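You operate a simulated robot arm through the tools that you are given. There is no shell and no other tool. Be economical: measure what you need, move in short steps, check, and stop when the job is done.

The job below is to be done with a simulated robot arm. You get a single attempt, and the scene is never put back.

## Task
Draw the plug gauge, tray the cream outlet, then jig the white one and hone it.
Fine: gauge in the bench brush stand, outlet in the small green tray, hone back.

It is judged by the outcome, as a careful person would: the job done as asked, and still so three seconds after it is handed in. It fails if anything else is knocked over, pushed out of place, dropped, spilled or broken.

## Robot
A 7-joint arm with a two-finger parallel gripper, fixed in place. Base frame: the origin is at the foot of the arm, x ahead of it, y to its left, z up; the work surface is at about z = 800. Lengths are in mm, angles in degrees, forces in N, time in s.
With the tool pointing down near the work surface it reaches from about 300 to 700 mm from the base axis. Its first joint turns from -66.0 to 66.0 degrees. Payload 1.57 kg.
The TCP is the grasp point between the finger pads, 30 mm short of the fingertips. In the tool frame z runs along the fingers and y along their closing line. Largest opening 110 mm; finger width 24, thickness 12; the body of the gripper, 48 by 112 mm, starts 78 mm behind the TCP.
Orientation is told as [roll, pitch, yaw] about the base's x, y, z axes, in that order, counted from this pose: with the fingers straight down and closing along the base's y, the tool's x points along the base's -x, its y along +y and its z along -z.

## Interface
- The arm moves only by the tool move_arm. Its argument "series" is a list of rows, each an object of numbers (a shift or turn left out is 0, a gripper value left out holds the last): "x", "y", "z": the shift along the base's x, y, z in units of 150 mm (1.0 is 150 mm); "rx", "ry", "rz": the turn, a rotation vector about the base's x, y, z in units of 90 degrees (1.0 is 90 degrees); "hand": the gripper command, from -1 (shut) to 1 (fully open), values between in proportion. In form: [{"x": .., "y": .., "z": .., "rx": .., "ry": .., "rz": .., "hand": ..}, ...]. A call has 1 to 20 rows; each row is the pose to reach, as a shift and turn from the pose commanded when the call began. A call with a number of a shift or a turn outside -1 to 1 is refused whole. Each row takes 0.2 s and may step no farther than 50 mm and 8.6 degrees from the row before; otherwise, or with a gripper value out of range, the whole call is refused. A pose out of reach is approached as far as the arm can. The call stops where the force on the tool passes 60 N (or 10 N more than at its start, if that is more) or the arm is blocked; 0.2 s more then pass. Each finger travels about 108 mm/s and halts on what it meets, pressing with about 39 N; the grip force reading is that of the motor and also rises with nothing between the fingers. The clock runs only during rows and for 0.2 s after the last one: add rows that repeat a pose to give the fingers time. It gives the time, the measured TCP pose, the force on the tool (base axes), the opening and the grip force at its end, in the units of the frame above (readings bear some noise).
- Cameras (640 x 400 px; columns grow to the right, rows downward): "scene" is fixed at [162.7, -386.9, 1410.7]; the picture's right is [0.81, -0.58, 0.00], its down [-0.29, -0.41, -0.87] and it looks along [0.51, 0.70, -0.50] (base axes); focal length 310 px, centre (320, 200). "wrist" rides on the gripper at [70, 16, -141] in the tool frame; the picture's right is [-0.23, 0.97, 0.00], its down [-0.85, -0.20, -0.48] and it looks along [-0.47, -0.11, 0.88] (tool axes); focal length 222 px, centre (320, 200). There is no depth. A picture from a camera that has moved, and an enlarged one, comes with that camera's place and axes in the base frame and with its lens.
- capture(camera): a new picture of that camera. The clock stands still meanwhile.
- zoom(camera, box): a new picture of the part [left, top, right, bottom] of that camera's present view, enlarged. The clock stands still meanwhile.
- finish_job(): hands the job in; it is judged then, once.

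Work in short steps. Places have to be worked out from the pictures, the camera data and where the tool is seen: move nearer, look again, correct. Check each grasp and each placing, and mend what went wrong. You have 120 turns and 76 pictures in all, those below and enlarged ones among them. Open the gripper and draw the arm clear of the work before you hand the job in, unless the task says otherwise; then end with one line.

The tools are called after ">>>" by a JSON object that holds its "method" and its "body". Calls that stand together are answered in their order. move_arm: Moves the arm, as the interface text tells. Its arguments: {"type":"object","properties":{"series":{"type":"array"}},"required":["series"]} The other tools are called the same way: capture (camera) takes a picture; zoom (camera, box) takes an enlarged picture of a part of a camera's view; finish_job () hands the job in.

At the start:

```text
time_s: 0.0
tcp_pos: [328.1, 165.8, 1225.0]
tool_rot: [0.0, -0.1, 0.0]
force: [0.2, 0.5, 0.3]
gripper_width: 110.1
grasp_force: 0.0
```

scene: 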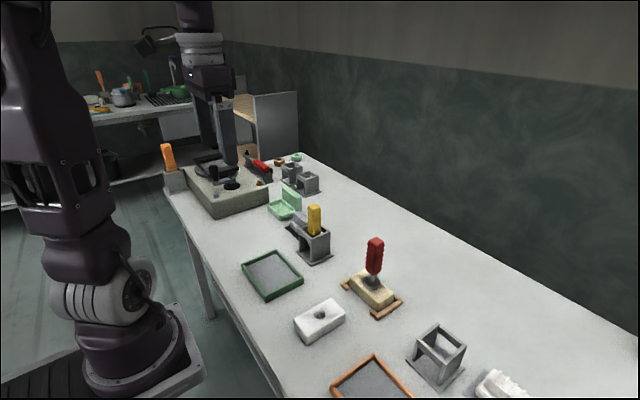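
wrist: 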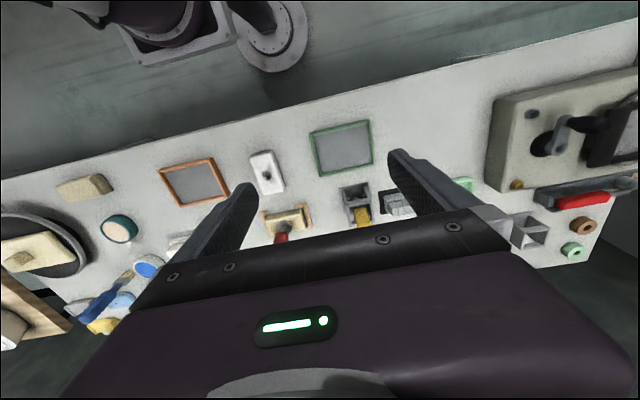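

I'll look closely at the bench before moving: the middle area in the scene camera and the fixtures.

>>> {"method": "zoom", "body": {"camera": "scene", "box": [230, 190, 430, 315]}}

>>> {"method": "zoom", "body": {"camera": "scene", "box": [320, 275, 520, 400]}}

>>> {"method": "zoom", "body": {"camera": "scene", "box": [150, 120, 350, 245]}}

>>> {"method": "zoom", "body": {"camera": "wrist", "box": [140, 110, 460, 310]}}

>>> {"method": "zoom", "body": {"camera": "wrist", "box": [0, 160, 240, 360]}}

```text
3.20 times, centred on (330, 252) of scene
camera zoom: at [162.7, -386.9, 1410.7], right [0.81, -0.58, 0.0], down [-0.29, -0.41, -0.87], along [0.51, 0.7, -0.5], focal length 991 px, centre (288, 32)
```

zoom: 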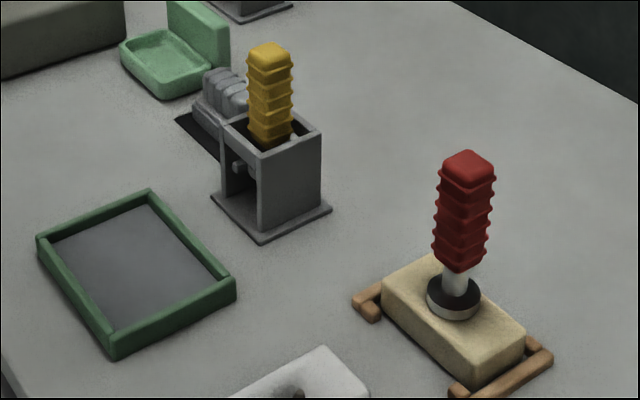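

```text
3.20 times, centred on (420, 338) of scene
camera zoom: at [162.7, -386.9, 1410.7], right [0.81, -0.58, 0.0], down [-0.29, -0.41, -0.87], along [0.51, 0.7, -0.5], focal length 991 px, centre (0, -240)
```

zoom: 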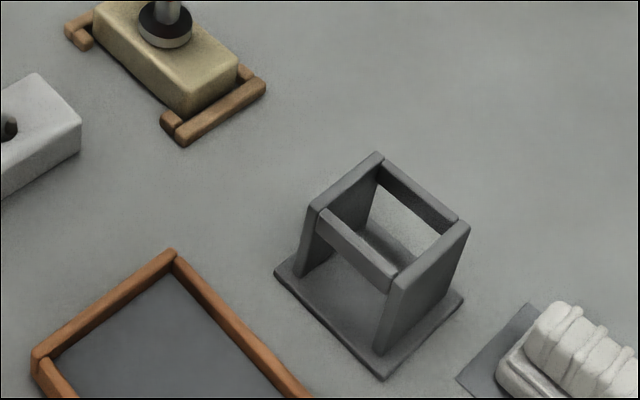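

```text
3.20 times, centred on (250, 182) of scene
camera zoom: at [162.7, -386.9, 1410.7], right [0.81, -0.58, 0.0], down [-0.29, -0.41, -0.87], along [0.51, 0.7, -0.5], focal length 991 px, centre (544, 256)
```

zoom: 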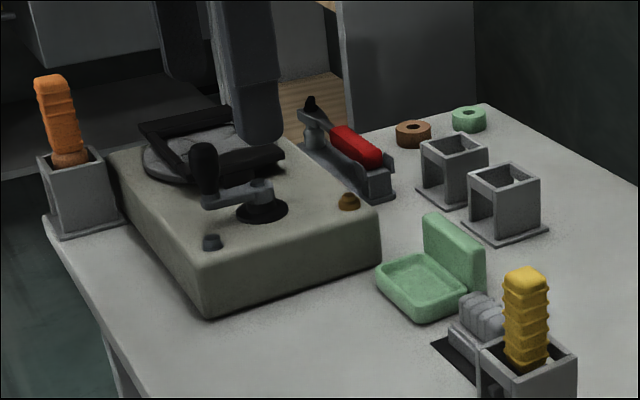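

```text
2.00 times, centred on (300, 210) of wrist
camera zoom: at [258.9, 183.7, 1366.2], right [0.23, 0.97, 0.0], down [0.85, -0.2, 0.48], along [0.47, -0.11, -0.88], focal length 444 px, centre (360, 180)
```

zoom: 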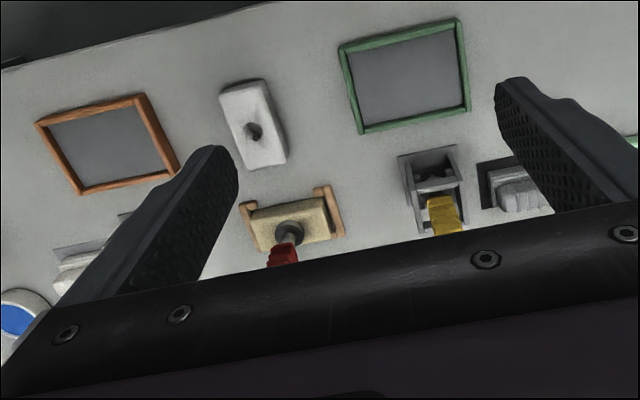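

```text
2.00 times, centred on (120, 260) of wrist
camera zoom: at [258.9, 183.7, 1366.2], right [0.23, 0.97, 0.0], down [0.85, -0.2, 0.48], along [0.47, -0.11, -0.88], focal length 444 px, centre (720, 80)
```

zoom: 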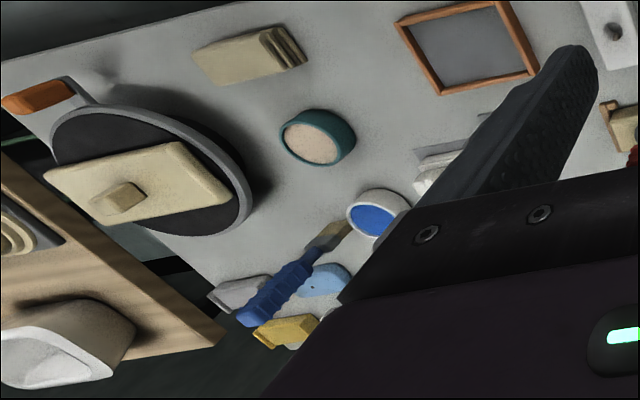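

Red-handled tool (in the cream outlet) is near (593,-16), white outlet near (440,-10), yellow tool's stand near (584,214), green frame tray (432,205), empty stand (567,-223) with a white thing beside it. I move over to inspect the stands closer.

>>> {"method": "move_arm", "body": {"series": [{"x": 0.25, "y": -0.2, "z": -0.1}, {"x": 0.4, "y": -0.45, "z": -0.2}, {"x": 0.5, "y": -0.7, "z": -0.3}, {"x": 0.6, "y": -0.95, "z": -0.4}, {"x": 0.6, "y": -1, "z": -0.5}]}}

>>> {"method": "move_arm", "body": {"series": [{"x": 0.1, "y": -0.25}, {"x": 0.2, "y": -0.5}, {"x": 0.3, "y": -0.75}, {"x": 0.4, "y": -1}]}}

>>> {"method": "capture", "body": {"camera": "wrist"}}

```text
refused: row 1 steps farther than a row can; nothing moved
```

```text
time_s: 1.0
tcp_pos: [389.8, 15.6, 1223.8]
tool_rot: [0.0, 0.0, 0.0]
force: [0.2, -0.7, 0.5]
gripper_width: 109.8
grasp_force: 0.1
```

```text
68 pictures are left
camera wrist: at [320.2, 32.4, 1364.5], right [0.23, 0.97, 0.0], down [0.86, -0.2, 0.48], along [0.47, -0.11, -0.88], focal length 222 px, centre (320, 200)
```

wrist: 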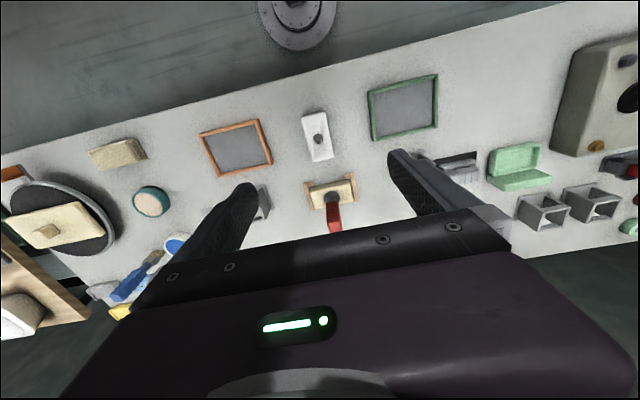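

Moved to (390,16). Continue toward the empty stand.

>>> {"method": "move_arm", "body": {"series": [{"x": 0.2, "y": -0.25}, {"x": 0.4, "y": -0.5, "z": -0.05}, {"x": 0.6, "y": -0.72, "z": -0.1}, {"x": 0.75, "y": -0.95, "z": -0.2}, {"x": 0.85, "y": -1, "z": -0.4}]}}

>>> {"method": "move_arm", "body": {"series": [{"y": -0.25}, {"y": -0.5}]}}

>>> {"method": "capture", "body": {"camera": "wrist"}}

```text
time_s: 2.2
tcp_pos: [513.1, -133.4, 1164.2]
tool_rot: [0.0, 0.0, 0.0]
force: [0.5, -0.5, 0.0]
gripper_width: 110.1
grasp_force: 0.0
```

```text
time_s: 2.8
tcp_pos: [514.7, -205.6, 1162.3]
tool_rot: [0.0, 0.0, 0.0]
force: [-0.2, -0.6, -0.7]
gripper_width: 110.2
grasp_force: 0.1
```

```text
67 pictures are left
camera wrist: at [445.7, -189.4, 1303.5], right [0.23, 0.97, 0.0], down [0.86, -0.2, 0.48], along [0.47, -0.11, -0.88], focal length 222 px, centre (320, 200)
```

wrist: 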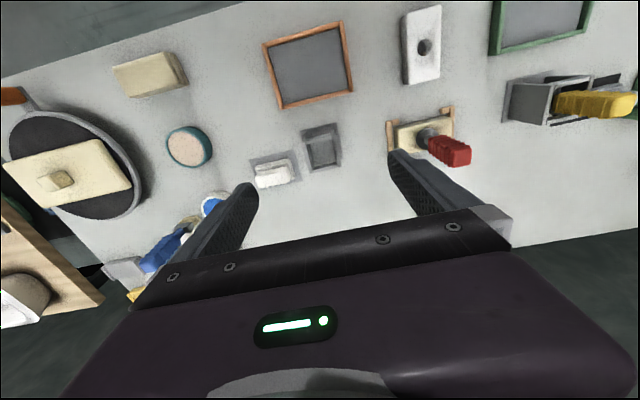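

>>> {"method": "zoom", "body": {"camera": "wrist", "box": [220, 90, 380, 210]}}

>>> {"method": "zoom", "body": {"camera": "wrist", "box": [380, 50, 640, 200]}}

```text
3.33 times, centred on (300, 150) of wrist
camera zoom: at [445.7, -189.4, 1303.5], right [0.23, 0.97, 0.0], down [0.86, -0.2, 0.48], along [0.47, -0.11, -0.88], focal length 740 px, centre (387, 367)
```

zoom: 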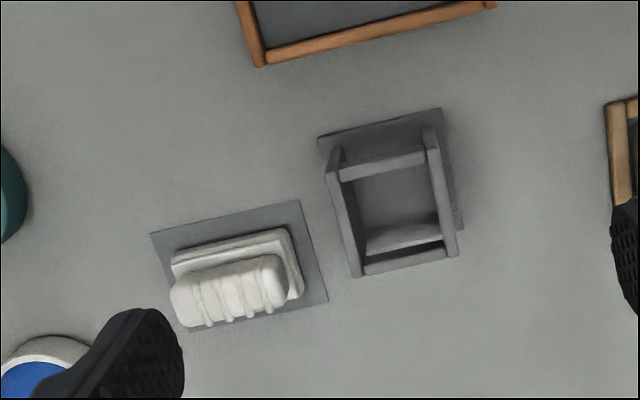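

```text
2.46 times, centred on (510, 125) of wrist
camera zoom: at [445.7, -189.4, 1303.5], right [0.23, 0.97, 0.0], down [0.86, -0.2, 0.48], along [0.47, -0.11, -0.88], focal length 547 px, centre (-148, 385)
```

zoom: 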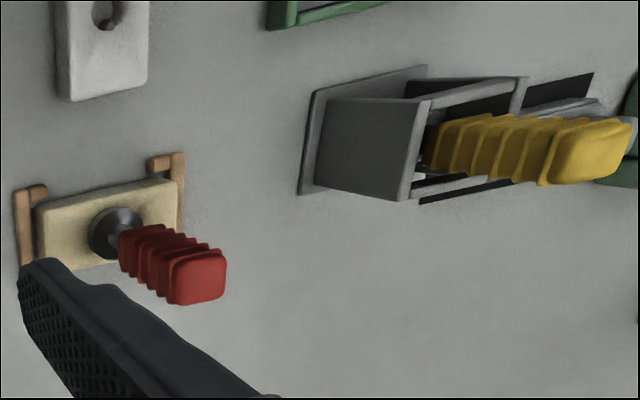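

The only reachable free stand is beside the white brush-like thing at about (570,-220). Now I look closer at the gauge and both outlets from above.

>>> {"method": "move_arm", "body": {"series": [{"x": -0.1, "y": 0.25, "z": -0.1}, {"x": -0.2, "y": 0.5, "z": -0.2}, {"x": -0.3, "y": 0.75, "z": -0.3}, {"x": -0.35, "y": 1, "z": -0.4}]}}

>>> {"method": "move_arm", "body": {"series": [{"x": -0.1, "y": 0.2, "z": -0.1}]}}

>>> {"method": "capture", "body": {"camera": "wrist"}}

```text
time_s: 3.8
tcp_pos: [462.7, -55.6, 1105.1]
tool_rot: [0.0, 0.0, 0.0]
force: [-0.1, -0.2, -0.5]
gripper_width: 110.2
grasp_force: 0.0
```

```text
time_s: 4.2
tcp_pos: [450.3, -25.0, 1091.3]
tool_rot: [0.0, 0.0, -0.1]
force: [-0.2, -0.2, 0.5]
gripper_width: 110.1
grasp_force: 0.0
```

```text
64 pictures are left
camera wrist: at [380.7, -9.6, 1233.4], right [0.23, 0.97, 0.0], down [0.85, -0.2, 0.48], along [0.47, -0.11, -0.88], focal length 222 px, centre (320, 200)
```

wrist: 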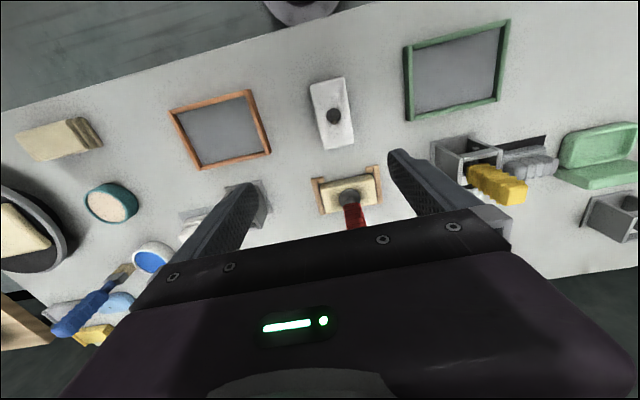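

Zoom on the gauge, white outlet and green tray for measurement.

>>> {"method": "zoom", "body": {"camera": "wrist", "box": [280, 60, 440, 240]}}

>>> {"method": "zoom", "body": {"camera": "scene", "box": [330, 225, 410, 325]}}

>>> {"method": "zoom", "body": {"camera": "scene", "box": [235, 190, 345, 310]}}

```text
2.22 times, centred on (360, 150) of wrist
camera zoom: at [380.7, -9.6, 1233.4], right [0.23, 0.97, 0.0], down [0.85, -0.2, 0.48], along [0.47, -0.11, -0.88], focal length 494 px, centre (231, 311)
```

zoom: 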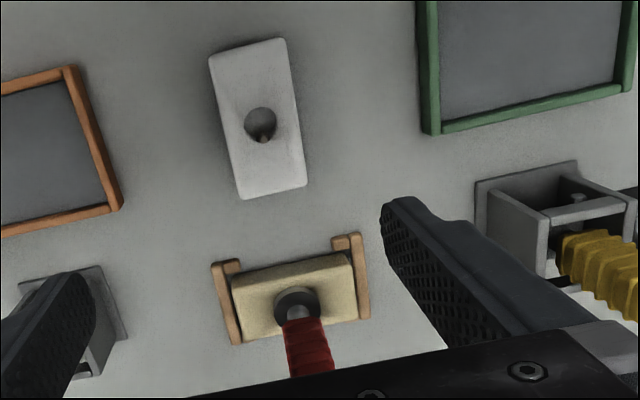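

```text
4.00 times, centred on (370, 275) of scene
camera zoom: at [162.7, -386.9, 1410.7], right [0.81, -0.58, 0.0], down [-0.29, -0.41, -0.87], along [0.51, 0.7, -0.5], focal length 1239 px, centre (120, -100)
```

zoom: 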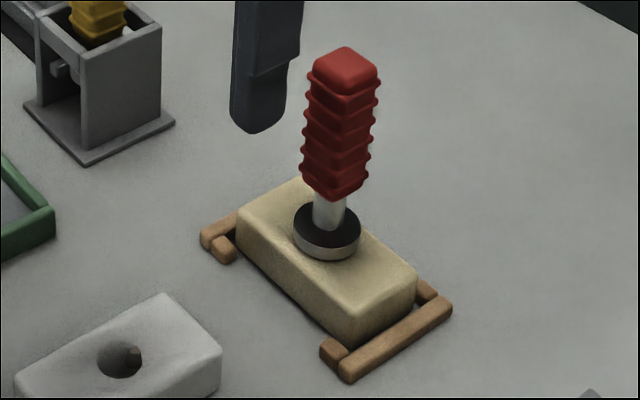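

```text
3.33 times, centred on (290, 250) of scene
camera zoom: at [162.7, -386.9, 1410.7], right [0.81, -0.58, 0.0], down [-0.29, -0.41, -0.87], along [0.51, 0.7, -0.5], focal length 1033 px, centre (420, 33)
```

zoom: 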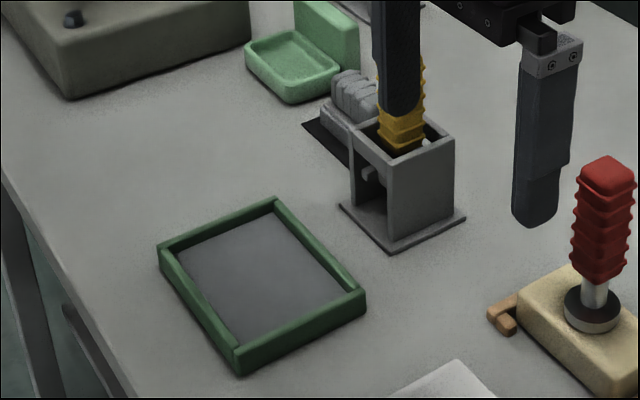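

Estimates: gauge axis ≈(603,-2), handle z≈877–973; white outlet centred (442,0), aligned with base axes, top ≈833; free stand ≈(578,-216), top ≈870. I move over the gauge handle, staying above it.

>>> {"method": "move_arm", "body": {"series": [{"x": 0.3, "y": 0.05}, {"x": 0.6, "y": 0.1}, {"x": 0.9, "y": 0.15, "z": -0.1}, {"x": 1.0, "y": 0.15, "z": -0.35}]}}

>>> {"method": "capture", "body": {"camera": "wrist"}}

>>> {"method": "zoom", "body": {"camera": "scene", "box": [330, 190, 430, 320]}}

```text
time_s: 5.2
tcp_pos: [599.6, -6.3, 1035.6]
tool_rot: [0.0, 0.0, -0.1]
force: [1.4, 0.5, 1.2]
gripper_width: 110.0
grasp_force: 0.0
```

```text
60 pictures are left
camera wrist: at [530.9, 10.8, 1175.9], right [0.23, 0.97, 0.0], down [0.85, -0.2, 0.48], along [0.47, -0.11, -0.88], focal length 222 px, centre (320, 200)
```

wrist: 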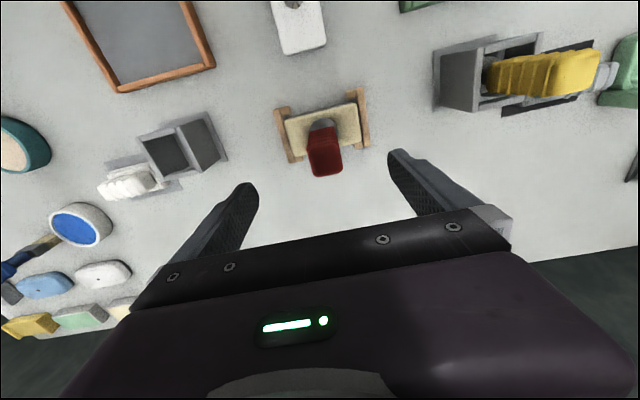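

```text
3.08 times, centred on (380, 255) of scene
camera zoom: at [162.7, -386.9, 1410.7], right [0.81, -0.58, 0.0], down [-0.29, -0.41, -0.87], along [0.51, 0.7, -0.5], focal length 953 px, centre (135, 31)
```

zoom: 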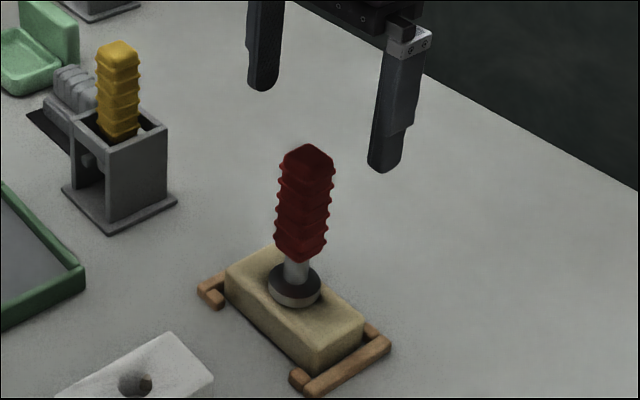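

Handle top computed from the wrist at (602,1,973). Shift slightly and descend to z≈932, then close.

>>> {"method": "move_arm", "body": {"series": [{"x": 0.015, "y": 0.035, "z": -0.15}, {"x": 0.015, "y": 0.035, "z": -0.4}, {"x": 0.015, "y": 0.035, "z": -0.68}]}}

>>> {"method": "zoom", "body": {"camera": "scene", "box": [330, 190, 430, 320]}}

```text
time_s: 6.0
tcp_pos: [601.3, -0.2, 934.1]
tool_rot: [-0.1, 0.0, -0.1]
force: [-0.6, 0.2, 0.3]
gripper_width: 110.0
grasp_force: 0.0
```

```text
3.08 times, centred on (380, 255) of scene
camera zoom: at [162.7, -386.9, 1410.7], right [0.81, -0.58, 0.0], down [-0.29, -0.41, -0.87], along [0.51, 0.7, -0.5], focal length 953 px, centre (135, 31)
```

zoom: 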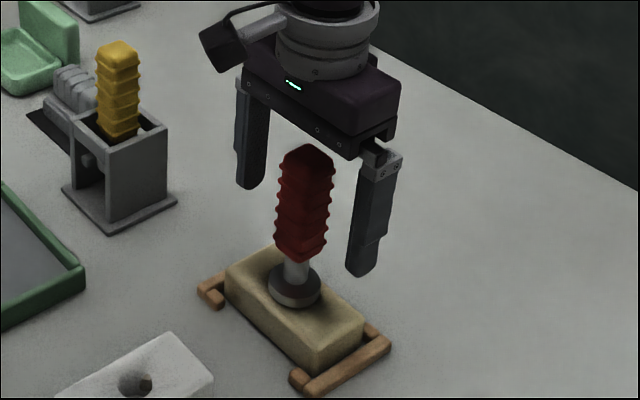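

Straddled and centred. Close the fingers.

>>> {"method": "move_arm", "body": {"series": [{"hand": -1}, {"hand": -1}, {"hand": -1}, {"hand": -1}]}}

>>> {"method": "zoom", "body": {"camera": "scene", "box": [330, 190, 430, 320]}}

```text
time_s: 7.0
tcp_pos: [601.8, -0.1, 934.5]
tool_rot: [0.0, 0.0, 0.0]
force: [-0.5, 0.6, 0.0]
gripper_width: 29.8
grasp_force: 38.5
```

```text
3.08 times, centred on (380, 255) of scene
camera zoom: at [162.7, -386.9, 1410.7], right [0.81, -0.58, 0.0], down [-0.29, -0.41, -0.87], along [0.51, 0.7, -0.5], focal length 953 px, centre (135, 31)
```

zoom: 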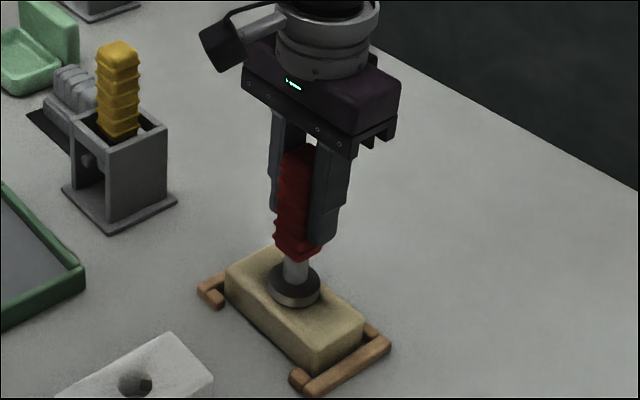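

Gripped at 30 mm with 38 N and no side force. Draw it slowly straight up.

>>> {"method": "move_arm", "body": {"series": [{"z": 0.05, "hand": -1}, {"z": 0.12, "hand": -1}, {"z": 0.22, "hand": -1}, {"z": 0.35, "hand": -1}, {"z": 0.5, "hand": -1}, {"z": 0.7, "hand": -1}, {"z": 0.8, "hand": -1}]}}

>>> {"method": "zoom", "body": {"camera": "scene", "box": [310, 170, 430, 320]}}

```text
time_s: 8.6
tcp_pos: [599.9, 2.5, 1054.2]
tool_rot: [-0.1, 0.1, 0.0]
force: [0.3, -0.9, -1.1]
gripper_width: 29.8
grasp_force: 39.3
```

```text
2.67 times, centred on (370, 245) of scene
camera zoom: at [162.7, -386.9, 1410.7], right [0.81, -0.58, 0.0], down [-0.29, -0.41, -0.87], along [0.51, 0.7, -0.5], focal length 826 px, centre (187, 80)
```

zoom: 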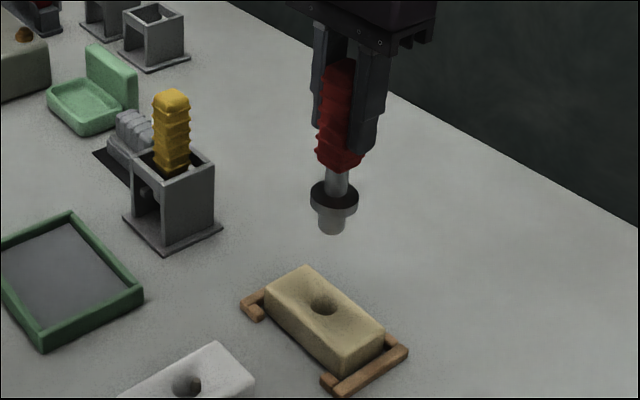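

The gauge is out cleanly (flange ≈42 mm, tip ≈129 mm below the TCP). Carry it towards the free stand, high enough to clear.

>>> {"method": "move_arm", "body": {"series": [{"y": -0.2, "hand": -1}, {"x": -0.03, "y": -0.5, "hand": -1}, {"x": -0.08, "y": -0.75, "hand": -1}, {"x": -0.1, "y": -0.9, "hand": -1}, {"x": -0.1, "y": -0.95, "hand": -1}]}}

>>> {"method": "zoom", "body": {"camera": "wrist", "box": [160, 80, 400, 240]}}

>>> {"method": "zoom", "body": {"camera": "scene", "box": [380, 250, 540, 400]}}

```text
time_s: 9.8
tcp_pos: [585.7, -141.2, 1055.3]
tool_rot: [0.0, -0.1, 0.0]
force: [-0.5, 0.2, -1.2]
gripper_width: 29.4
grasp_force: 39.5
```

```text
2.50 times, centred on (280, 160) of wrist
camera zoom: at [516.4, -124.5, 1197.1], right [0.23, 0.97, 0.0], down [0.85, -0.2, 0.48], along [0.47, -0.11, -0.88], focal length 555 px, centre (420, 300)
```

zoom: 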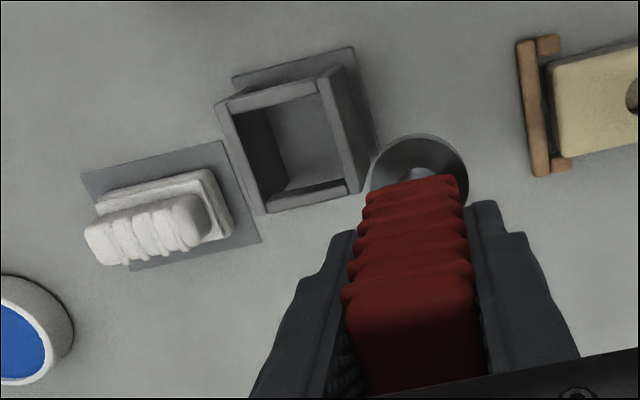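

```text
2.67 times, centred on (460, 325) of scene
camera zoom: at [162.7, -387.0, 1410.7], right [0.81, -0.58, 0.0], down [-0.29, -0.41, -0.87], along [0.51, 0.7, -0.5], focal length 826 px, centre (-53, -133)
```

zoom: 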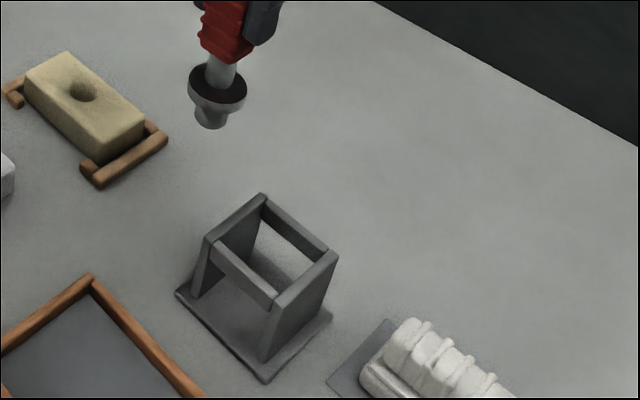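

Stand opening centre works out near (577,-214.5) by both cameras, opening ≈50 mm. Move above it, tip about 12 mm over the rim, and check.

>>> {"method": "move_arm", "body": {"series": [{"x": -0.03, "y": -0.25, "hand": -1}, {"x": -0.058, "y": -0.488, "hand": -1}, {"x": -0.058, "y": -0.488, "z": -0.15, "hand": -1}, {"x": -0.058, "y": -0.488, "z": -0.29, "hand": -1}, {"x": -0.058, "y": -0.488, "z": -0.29, "hand": -1}]}}

>>> {"method": "zoom", "body": {"camera": "scene", "box": [380, 280, 500, 390]}}

>>> {"method": "zoom", "body": {"camera": "wrist", "box": [240, 80, 400, 200]}}

```text
time_s: 11.0
tcp_pos: [577.4, -215.9, 1009.1]
tool_rot: [0.0, 0.0, 0.0]
force: [0.4, 0.4, -1.2]
gripper_width: 29.5
grasp_force: 39.4
```

```text
3.64 times, centred on (440, 335) of scene
camera zoom: at [162.7, -386.9, 1410.7], right [0.81, -0.58, 0.0], down [-0.29, -0.41, -0.87], along [0.51, 0.7, -0.5], focal length 1126 px, centre (-116, -291)
```

zoom: 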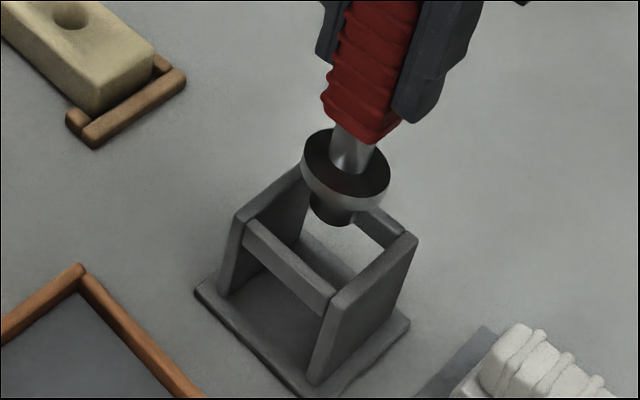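

```text
3.33 times, centred on (320, 140) of wrist
camera zoom: at [508.3, -198.7, 1151.9], right [0.23, 0.97, 0.0], down [0.86, -0.2, 0.48], along [0.47, -0.11, -0.88], focal length 740 px, centre (320, 400)
```

zoom: 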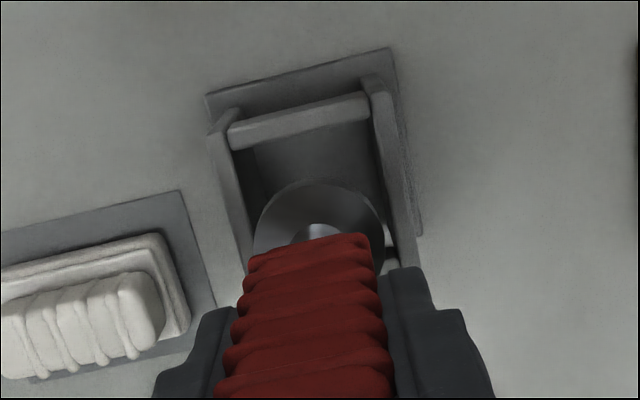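

The flange looks about 3 mm too far +x relative to the opening in the scene view. Nudge and lower until the flange is just above the rim, then check again.

>>> {"method": "move_arm", "body": {"series": [{"x": -0.02, "y": 0.007, "hand": -1}, {"x": -0.02, "y": 0.007, "z": -0.1, "hand": -1}, {"x": -0.02, "y": 0.007, "z": -0.21, "hand": -1}, {"x": -0.02, "y": 0.007, "z": -0.21, "hand": -1}]}}

>>> {"method": "zoom", "body": {"camera": "scene", "box": [400, 295, 480, 375]}}

>>> {"method": "zoom", "body": {"camera": "wrist", "box": [270, 90, 370, 170]}}

```text
time_s: 12.0
tcp_pos: [574.1, -215.1, 978.8]
tool_rot: [-0.1, 0.0, 0.0]
force: [0.1, 0.8, -1.1]
gripper_width: 29.8
grasp_force: 38.7
```

```text
5.00 times, centred on (440, 335) of scene
camera zoom: at [162.7, -386.9, 1410.7], right [0.81, -0.58, 0.0], down [-0.29, -0.41, -0.87], along [0.51, 0.7, -0.5], focal length 1549 px, centre (-280, -475)
```

zoom: 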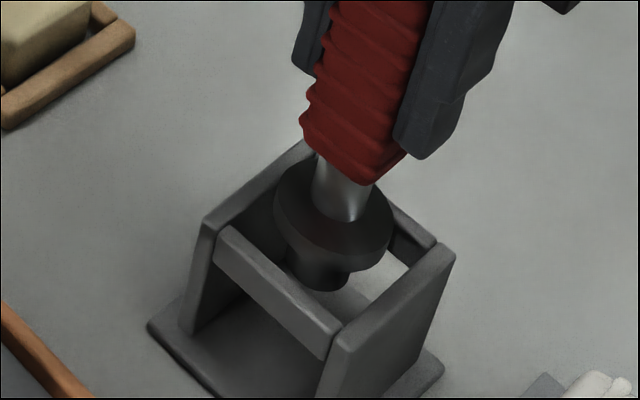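

```text
5.00 times, centred on (320, 130) of wrist
camera zoom: at [505.6, -198.4, 1120.6], right [0.23, 0.97, 0.0], down [0.86, -0.2, 0.48], along [0.47, -0.11, -0.88], focal length 1111 px, centre (320, 550)
```

zoom: 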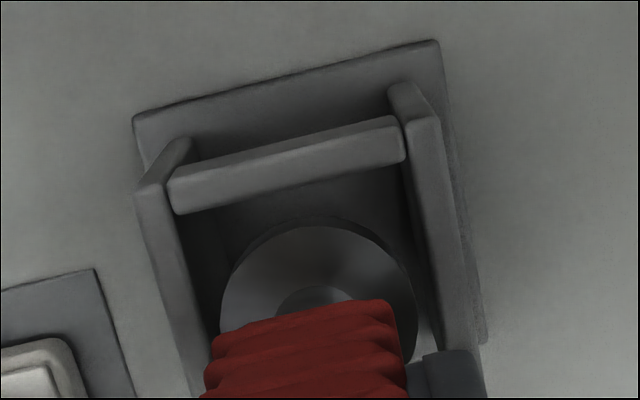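

Opening spans x≈549.5–602, y≈-243–-190; flange is at about (575,-213.5). Shift +1 x, -2.5 y and lower it in.

>>> {"method": "move_arm", "body": {"series": [{"x": 0.007, "y": -0.015, "hand": -1}, {"x": 0.007, "y": -0.015, "z": -0.07, "hand": -1}, {"x": 0.007, "y": -0.015, "z": -0.14, "hand": -1}, {"x": 0.007, "y": -0.015, "z": -0.2, "hand": -1}, {"x": 0.007, "y": -0.015, "z": -0.24, "hand": -1}]}}

>>> {"method": "zoom", "body": {"camera": "scene", "box": [390, 275, 490, 375]}}

```text
time_s: 13.2
tcp_pos: [574.3, -215.8, 945.5]
tool_rot: [-0.1, 0.0, 0.0]
force: [-0.3, -0.6, -2.3]
gripper_width: 29.9
grasp_force: 39.2
```

```text
4.00 times, centred on (440, 325) of scene
camera zoom: at [162.7, -386.9, 1410.7], right [0.81, -0.58, 0.0], down [-0.29, -0.41, -0.87], along [0.51, 0.7, -0.5], focal length 1239 px, centre (-160, -300)
```

zoom: 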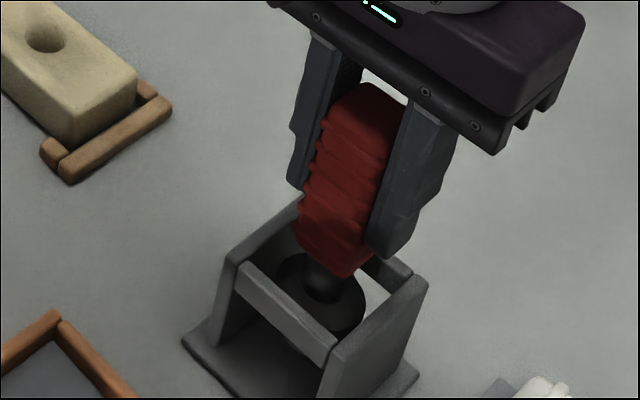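

Flange is inside the stand. Lower gently until it touches the floor of the stand.

>>> {"method": "move_arm", "body": {"series": [{"z": -0.02, "hand": -1}, {"z": -0.04, "hand": -1}, {"z": -0.055, "hand": -1}]}}

```text
time_s: 14.0
tcp_pos: [575.4, -216.5, 935.9]
tool_rot: [0.0, 0.0, 0.0]
force: [0.0, 0.6, -1.6]
gripper_width: 29.8
grasp_force: 39.0
```

>>> {"method": "zoom", "body": {"camera": "scene", "box": [390, 285, 490, 385]}}

>>> {"method": "zoom", "body": {"camera": "wrist", "box": [260, 60, 400, 170]}}

```text
4.00 times, centred on (440, 335) of scene
camera zoom: at [162.7, -386.9, 1410.7], right [0.81, -0.58, 0.0], down [-0.29, -0.41, -0.87], along [0.51, 0.7, -0.5], focal length 1239 px, centre (-160, -340)
```

zoom: 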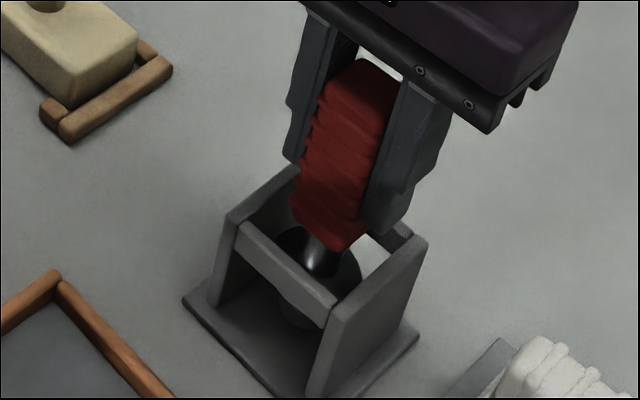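

```text
3.64 times, centred on (330, 115) of wrist
camera zoom: at [505.0, -199.9, 1077.1], right [0.23, 0.97, 0.0], down [0.85, -0.2, 0.48], along [0.47, -0.11, -0.88], focal length 808 px, centre (284, 509)
```

zoom: 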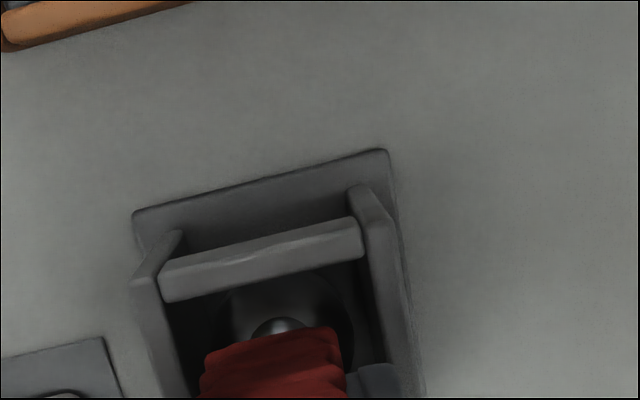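

No contact yet; keep lowering in small steps.

>>> {"method": "move_arm", "body": {"series": [{"z": -0.015, "hand": -1}, {"z": -0.03, "hand": -1}, {"z": -0.04, "hand": -1}]}}

```text
time_s: 14.8
tcp_pos: [574.2, -214.8, 931.3]
tool_rot: [0.0, -0.1, 0.0]
force: [-1.9, 0.5, 4.9]
gripper_width: 30.1
grasp_force: 39.2
```

Upward force appeared: it's seated on the stand floor. Open the fingers and look.

>>> {"method": "move_arm", "body": {"series": [{"hand": -0.3}, {"hand": 0.0}, {"hand": 0.2}, {"hand": 0.2}]}}

>>> {"method": "zoom", "body": {"camera": "scene", "box": [390, 275, 490, 375]}}

```text
time_s: 15.8
tcp_pos: [574.3, -216.4, 930.5]
tool_rot: [0.1, -0.1, 0.0]
force: [0.0, 0.9, 0.2]
gripper_width: 66.0
grasp_force: 0.0
```

```text
4.00 times, centred on (440, 325) of scene
camera zoom: at [162.7, -386.9, 1410.7], right [0.81, -0.58, 0.0], down [-0.29, -0.41, -0.87], along [0.51, 0.7, -0.5], focal length 1239 px, centre (-160, -300)
```

zoom: 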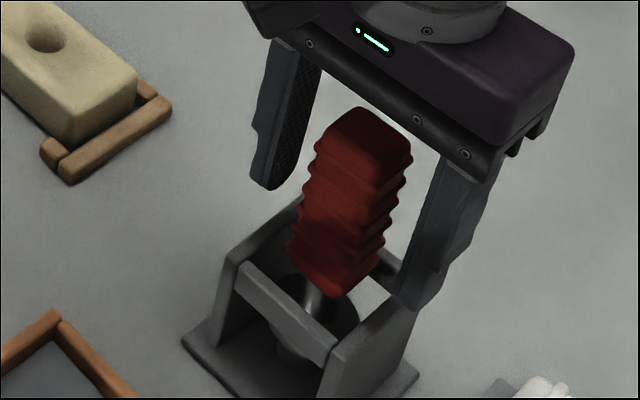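

Gauge stands in the stand, free. Rise clear straight up, then swing to the cream outlet while turning the gripper 90° to close along x.

>>> {"method": "move_arm", "body": {"series": [{"z": 0.3, "hand": 0.2}, {"z": 0.6, "hand": 0.2}, {"z": 0.9, "hand": 0.2}, {"y": 0.1, "z": 1.0, "rz": 0.09, "hand": 0.4}, {"y": 0.2, "z": 1.0, "rz": 0.18, "hand": 0.6}, {"y": 0.3, "z": 1.0, "rz": 0.27, "hand": 0.6}, {"y": 0.4, "z": 1.0, "rz": 0.36, "hand": 0.6}, {"y": 0.5, "z": 1.0, "rz": 0.45, "hand": 0.6}, {"y": 0.6, "z": 1.0, "rz": 0.54, "hand": 0.6}, {"y": 0.7, "z": 1.0, "rz": 0.63, "hand": 0.6}, {"y": 0.8, "z": 1.0, "rz": 0.72, "hand": 0.6}, {"y": 0.9, "z": 1.0, "rz": 0.81, "hand": 0.6}, {"y": 1, "z": 1.0, "rz": 0.9, "hand": 0.6}, {"y": 1, "z": 1.0, "rz": 0.99, "hand": 0.6}, {"y": 1, "z": 1.0, "rz": 1.0, "hand": 0.6}]}}

>>> {"method": "capture", "body": {"camera": "scene"}}

>>> {"method": "capture", "body": {"camera": "wrist"}}

```text
time_s: 19.0
tcp_pos: [574.4, -68.3, 1080.2]
tool_rot: [0.0, 0.0, 90.1]
force: [-0.6, -0.4, -0.9]
gripper_width: 88.1
grasp_force: 0.1
```

```text
45 pictures are left
```

scene: 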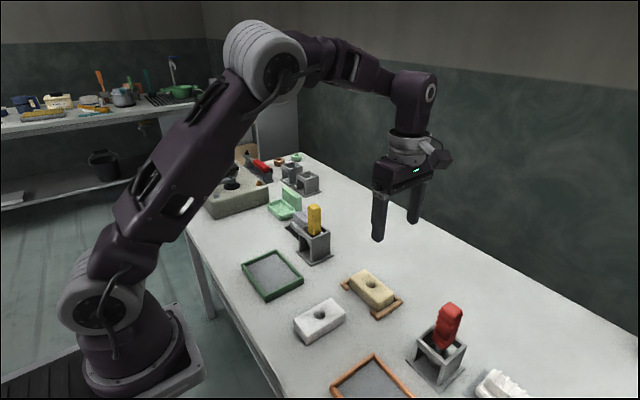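

```text
44 pictures are left
camera wrist: at [558.8, -137.5, 1221.8], right [-0.97, 0.23, 0.0], down [0.2, 0.86, 0.48], along [0.11, 0.47, -0.88], focal length 222 px, centre (320, 200)
```

wrist: 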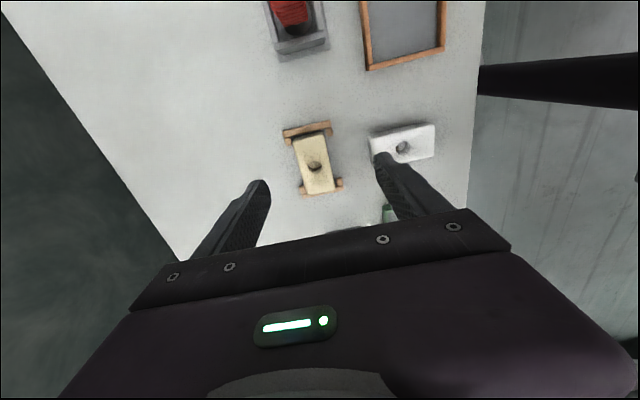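

Cream outlet bore measured at (602,-2). Move above it and down to z≈930.

>>> {"method": "move_arm", "body": {"series": [{"x": 0.09, "y": 0.2, "z": -0.1, "hand": 0.6}, {"x": 0.184, "y": 0.42, "z": -0.2, "hand": 0.6}, {"x": 0.184, "y": 0.44, "z": -0.5, "hand": 0.6}, {"x": 0.184, "y": 0.44, "z": -0.8, "hand": 0.6}, {"x": 0.184, "y": 0.44, "z": -1, "hand": 0.6}]}}

>>> {"method": "capture", "body": {"camera": "wrist"}}

>>> {"method": "zoom", "body": {"camera": "scene", "box": [320, 210, 430, 330]}}

```text
time_s: 20.2
tcp_pos: [602.7, -1.6, 929.1]
tool_rot: [0.0, 0.0, 90.1]
force: [-0.4, 0.4, -0.5]
gripper_width: 88.0
grasp_force: 0.1
```

```text
43 pictures are left
camera wrist: at [586.7, -71.9, 1070.3], right [-0.97, 0.23, 0.0], down [0.2, 0.85, 0.48], along [0.11, 0.47, -0.88], focal length 222 px, centre (320, 200)
```

wrist: 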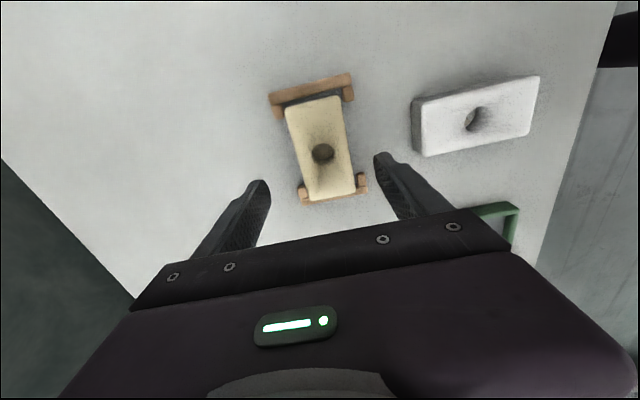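

```text
3.33 times, centred on (375, 270) of scene
camera zoom: at [162.7, -386.9, 1410.7], right [0.81, -0.58, 0.0], down [-0.29, -0.41, -0.87], along [0.51, 0.7, -0.5], focal length 1033 px, centre (137, -33)
```

zoom: 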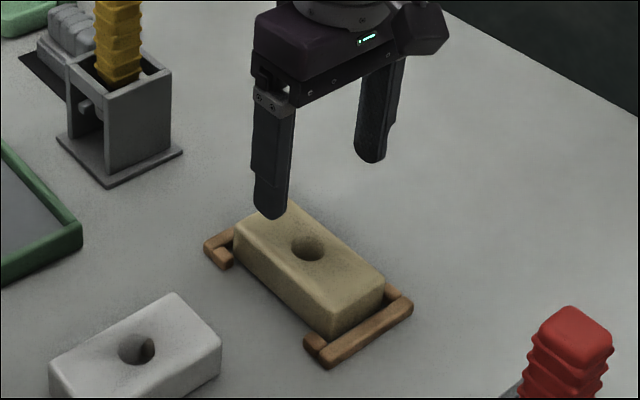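

Aligned (bore at (601,-1)). Descend to TCP z≈844 and close on the long sides.

>>> {"method": "move_arm", "body": {"series": [{"z": -0.2, "hand": 0.6}, {"z": -0.4, "hand": 0.6}, {"z": -0.565, "hand": 0.6}, {"z": -0.565, "hand": -1}, {"z": -0.565, "hand": -1}, {"z": -0.565, "hand": -1}]}}

>>> {"method": "zoom", "body": {"camera": "scene", "box": [320, 210, 430, 330]}}

```text
time_s: 21.6
tcp_pos: [602.9, -1.0, 844.4]
tool_rot: [0.0, 0.0, 89.8]
force: [0.6, 0.7, 0.3]
gripper_width: 57.7
grasp_force: 39.0
```

```text
3.33 times, centred on (375, 270) of scene
camera zoom: at [162.8, -386.9, 1410.7], right [0.81, -0.58, 0.0], down [-0.29, -0.41, -0.87], along [0.51, 0.7, -0.5], focal length 1033 px, centre (137, -33)
```

zoom: 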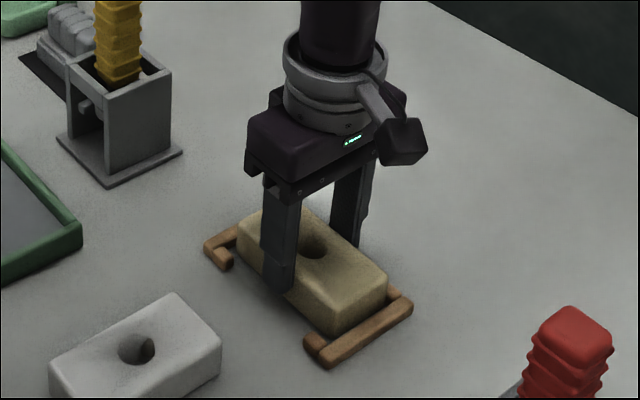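

Gripped (57.7 mm). Lift straight up out of the jig.

>>> {"method": "move_arm", "body": {"series": [{"z": 0.06, "hand": -1}, {"z": 0.14, "hand": -1}, {"z": 0.25, "hand": -1}, {"z": 0.45, "hand": -1}, {"z": 0.7, "hand": -1}, {"z": 0.9, "hand": -1}]}}

>>> {"method": "zoom", "body": {"camera": "scene", "box": [300, 190, 430, 330]}}

```text
time_s: 23.0
tcp_pos: [602.8, 0.6, 980.7]
tool_rot: [0.0, 0.0, 89.9]
force: [0.7, -0.3, -4.3]
gripper_width: 57.8
grasp_force: 39.0
```

```text
2.86 times, centred on (365, 260) of scene
camera zoom: at [162.7, -386.9, 1410.7], right [0.81, -0.58, 0.0], down [-0.29, -0.41, -0.87], along [0.51, 0.7, -0.5], focal length 885 px, centre (191, 29)
```

zoom: 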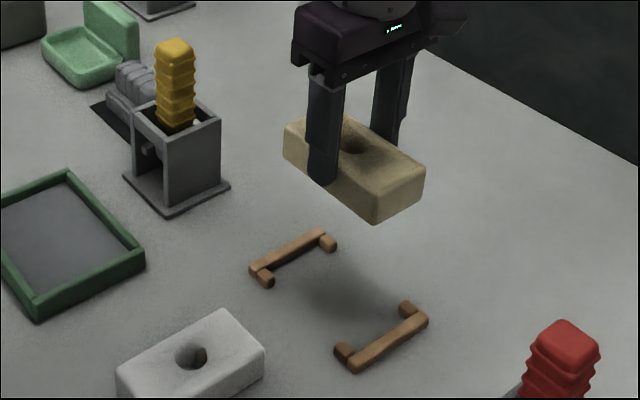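

Cream outlet held; the jig's two C-shaped ends are visible. Carry toward the green tray (x first, away from the yellow tool).

>>> {"method": "move_arm", "body": {"series": [{"x": -0.25, "y": 0.1, "hand": -1}, {"x": -0.5, "y": 0.2, "hand": -1}, {"x": -0.75, "y": 0.35, "hand": -1}, {"x": -0.95, "y": 0.55, "hand": -1}, {"x": -1, "y": 0.8, "hand": -1}, {"x": -1, "y": 1, "hand": -1}]}}

>>> {"method": "capture", "body": {"camera": "wrist"}}

>>> {"method": "zoom", "body": {"camera": "scene", "box": [200, 190, 350, 320]}}

```text
time_s: 24.4
tcp_pos: [452.5, 149.5, 980.2]
tool_rot: [0.0, 0.1, 89.9]
force: [0.2, 0.8, -4.0]
gripper_width: 57.5
grasp_force: 39.0
```

```text
39 pictures are left
camera wrist: at [436.5, 80.1, 1122.4], right [-0.97, 0.23, 0.0], down [0.2, 0.85, 0.48], along [0.11, 0.47, -0.88], focal length 222 px, centre (320, 200)
```

wrist: 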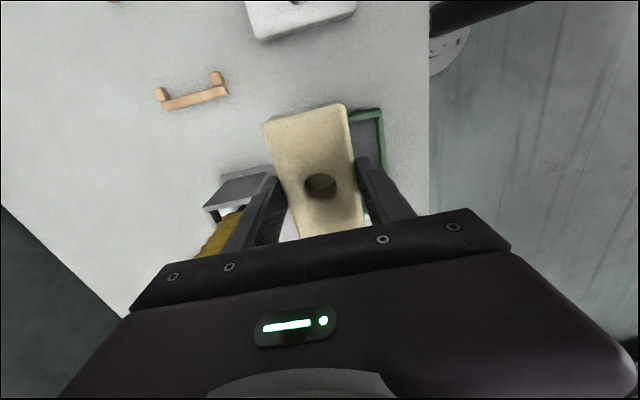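

```text
3.08 times, centred on (275, 255) of scene
camera zoom: at [162.7, -386.9, 1410.7], right [0.81, -0.58, 0.0], down [-0.29, -0.41, -0.87], along [0.51, 0.7, -0.5], focal length 953 px, centre (458, 31)
```

zoom: 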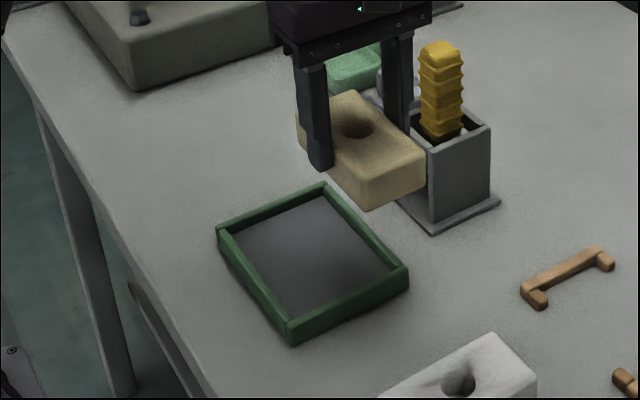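

Tray centre refined to ≈(431,206), inner ≈98×128 mm. Move above and down to ~35 mm over the floor, then check.

>>> {"method": "move_arm", "body": {"series": [{"x": -0.07, "y": 0.2, "hand": -1}, {"x": -0.143, "y": 0.377, "hand": -1}, {"x": -0.143, "y": 0.377, "z": -0.25, "hand": -1}, {"x": -0.143, "y": 0.377, "z": -0.5, "hand": -1}, {"x": -0.143, "y": 0.377, "z": -0.65, "hand": -1}]}}

>>> {"method": "zoom", "body": {"camera": "scene", "box": [220, 210, 330, 310]}}

>>> {"method": "capture", "body": {"camera": "wrist"}}

```text
time_s: 25.6
tcp_pos: [432.2, 207.4, 882.0]
tool_rot: [0.0, 0.0, 90.0]
force: [0.1, 0.3, -3.9]
gripper_width: 57.7
grasp_force: 39.4
```

```text
4.00 times, centred on (275, 260) of scene
camera zoom: at [162.7, -386.9, 1410.7], right [0.81, -0.58, 0.0], down [-0.29, -0.41, -0.87], along [0.51, 0.7, -0.5], focal length 1239 px, centre (500, -40)
```

zoom: 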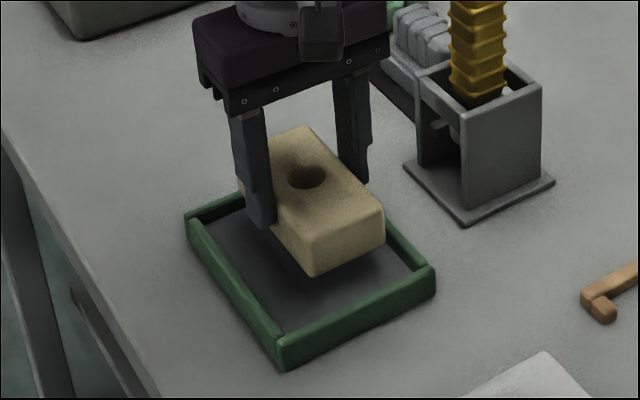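

```text
36 pictures are left
camera wrist: at [416.1, 138.1, 1024.1], right [-0.97, 0.23, 0.0], down [0.2, 0.85, 0.48], along [0.11, 0.47, -0.88], focal length 222 px, centre (320, 200)
```

wrist: 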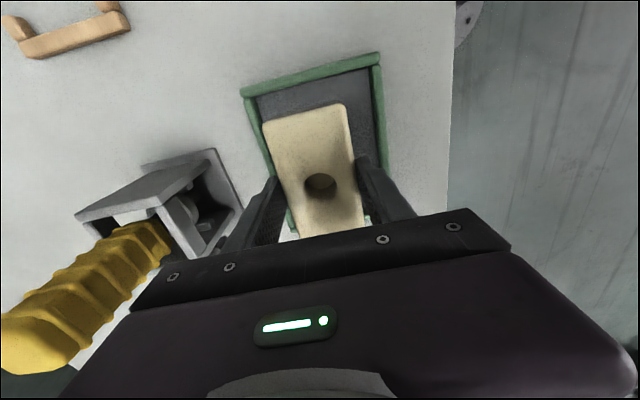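

Outlet is over the tray. Shift x -3 and lower until touch.

>>> {"method": "move_arm", "body": {"series": [{"x": -0.02, "z": -0.1, "hand": -1}, {"x": -0.02, "z": -0.19, "hand": -1}, {"x": -0.02, "z": -0.21, "hand": -1}, {"x": -0.02, "z": -0.225, "hand": -1}]}}

```text
time_s: 26.5
tcp_pos: [429.4, 207.3, 853.7]
tool_rot: [-0.3, -0.1, 90.1]
force: [-4.2, -1.9, 14.4]
gripper_width: 57.5
grasp_force: 38.6
stopped in row 4: the force on the tool passed its limit (the readings are from after the stop); the commanded pose is now the measured one
```

Contact at TCP z 853.7, a bit higher than expected; check the picture before release.

>>> {"method": "zoom", "body": {"camera": "scene", "box": [220, 220, 330, 310]}}

>>> {"method": "zoom", "body": {"camera": "wrist", "box": [220, 40, 420, 240]}}

```text
4.44 times, centred on (275, 265) of scene
camera zoom: at [162.4, -387.1, 1410.7], right [0.81, -0.58, 0.0], down [-0.29, -0.41, -0.87], along [0.51, 0.7, -0.5], focal length 1377 px, centre (520, -89)
```

zoom: 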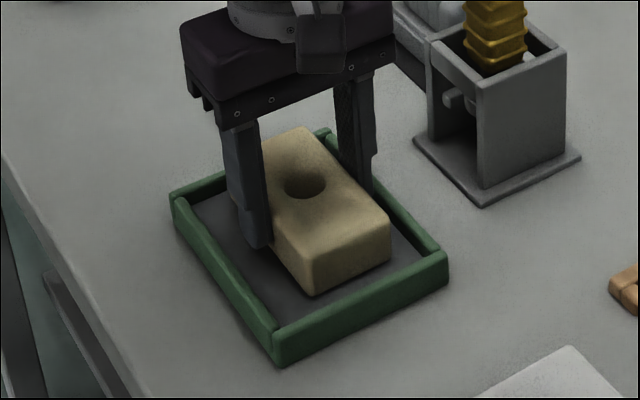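

```text
2.00 times, centred on (320, 140) of wrist
camera zoom: at [413.0, 137.5, 995.2], right [-0.97, 0.23, 0.0], down [0.2, 0.85, 0.48], along [0.11, 0.47, -0.88], focal length 444 px, centre (320, 320)
```

zoom: 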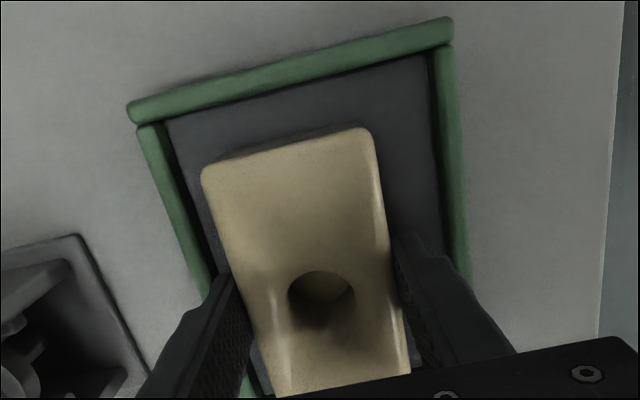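

Outlet sits inside the tray with clearance all round (thick liner floor). Release with a modest opening and rise.

>>> {"method": "move_arm", "body": {"series": [{"hand": 0.1}, {"hand": 0.25}, {"hand": 0.25}, {"z": 0.2, "hand": 0.25}, {"z": 0.5, "hand": 0.3}, {"z": 0.8, "hand": 0.6}, {"z": 0.9, "hand": 0.6}]}}

>>> {"method": "zoom", "body": {"camera": "scene", "box": [220, 190, 350, 350]}}

```text
time_s: 28.1
tcp_pos: [427.8, 207.8, 986.7]
tool_rot: [-0.2, -0.1, 90.0]
force: [-0.3, -0.2, -0.3]
gripper_width: 88.0
grasp_force: 0.0
```

```text
2.50 times, centred on (285, 270) of scene
camera zoom: at [162.7, -386.9, 1410.7], right [0.81, -0.58, 0.0], down [-0.29, -0.41, -0.87], along [0.51, 0.7, -0.5], focal length 774 px, centre (408, 25)
```

zoom: 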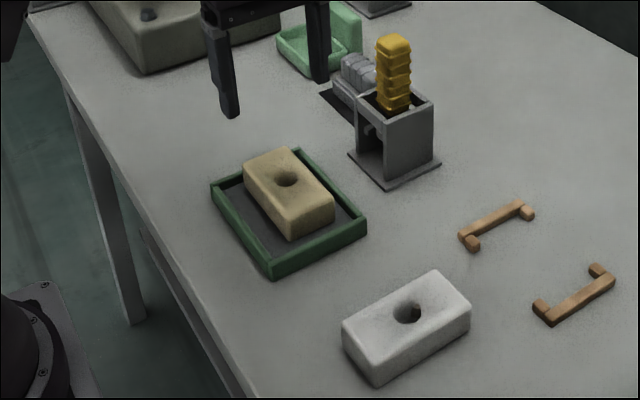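

Cream outlet lies flat in the tray. Return to yaw 0 and move over the white outlet at (442,0).

>>> {"method": "move_arm", "body": {"series": [{"y": -0.1, "rz": -0.09}, {"y": -0.2, "rz": -0.18}, {"y": -0.3, "rz": -0.27}, {"y": -0.4, "rz": -0.36}, {"y": -0.5, "rz": -0.45}, {"y": -0.6, "rz": -0.54}, {"y": -0.7, "rz": -0.63}, {"y": -0.8, "rz": -0.72}, {"y": -0.9, "rz": -0.81}, {"y": -1, "rz": -0.9}, {"y": -1, "rz": -0.99}, {"y": -1, "rz": -1.0}]}}

>>> {"method": "move_arm", "body": {"series": [{"x": 0.05, "y": -0.2, "z": -0.1}, {"x": 0.1, "y": -0.38, "z": -0.2}]}}

>>> {"method": "capture", "body": {"camera": "wrist"}}

```text
time_s: 30.7
tcp_pos: [429.2, 57.7, 986.8]
tool_rot: [-0.2, -0.1, -0.2]
force: [0.3, -0.3, -0.6]
gripper_width: 88.1
grasp_force: 0.0
```

```text
time_s: 31.3
tcp_pos: [444.7, 0.1, 959.7]
tool_rot: [-0.2, -0.3, 0.0]
force: [0.0, -0.9, 0.1]
gripper_width: 87.8
grasp_force: 0.1
```

```text
32 pictures are left
camera wrist: at [376.3, 16.3, 1099.6], right [0.23, 0.97, 0.0], down [0.85, -0.2, 0.48], along [0.47, -0.11, -0.88], focal length 222 px, centre (320, 200)
```

wrist: 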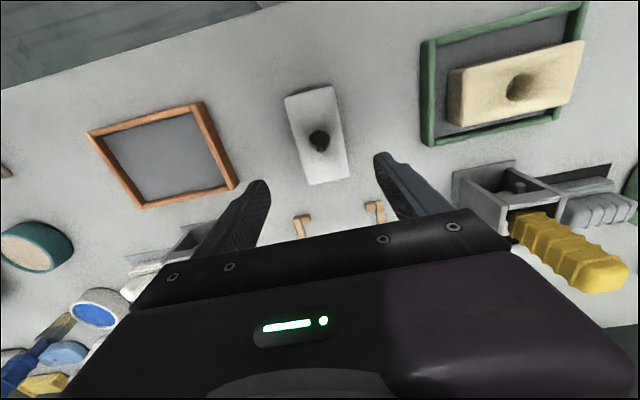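

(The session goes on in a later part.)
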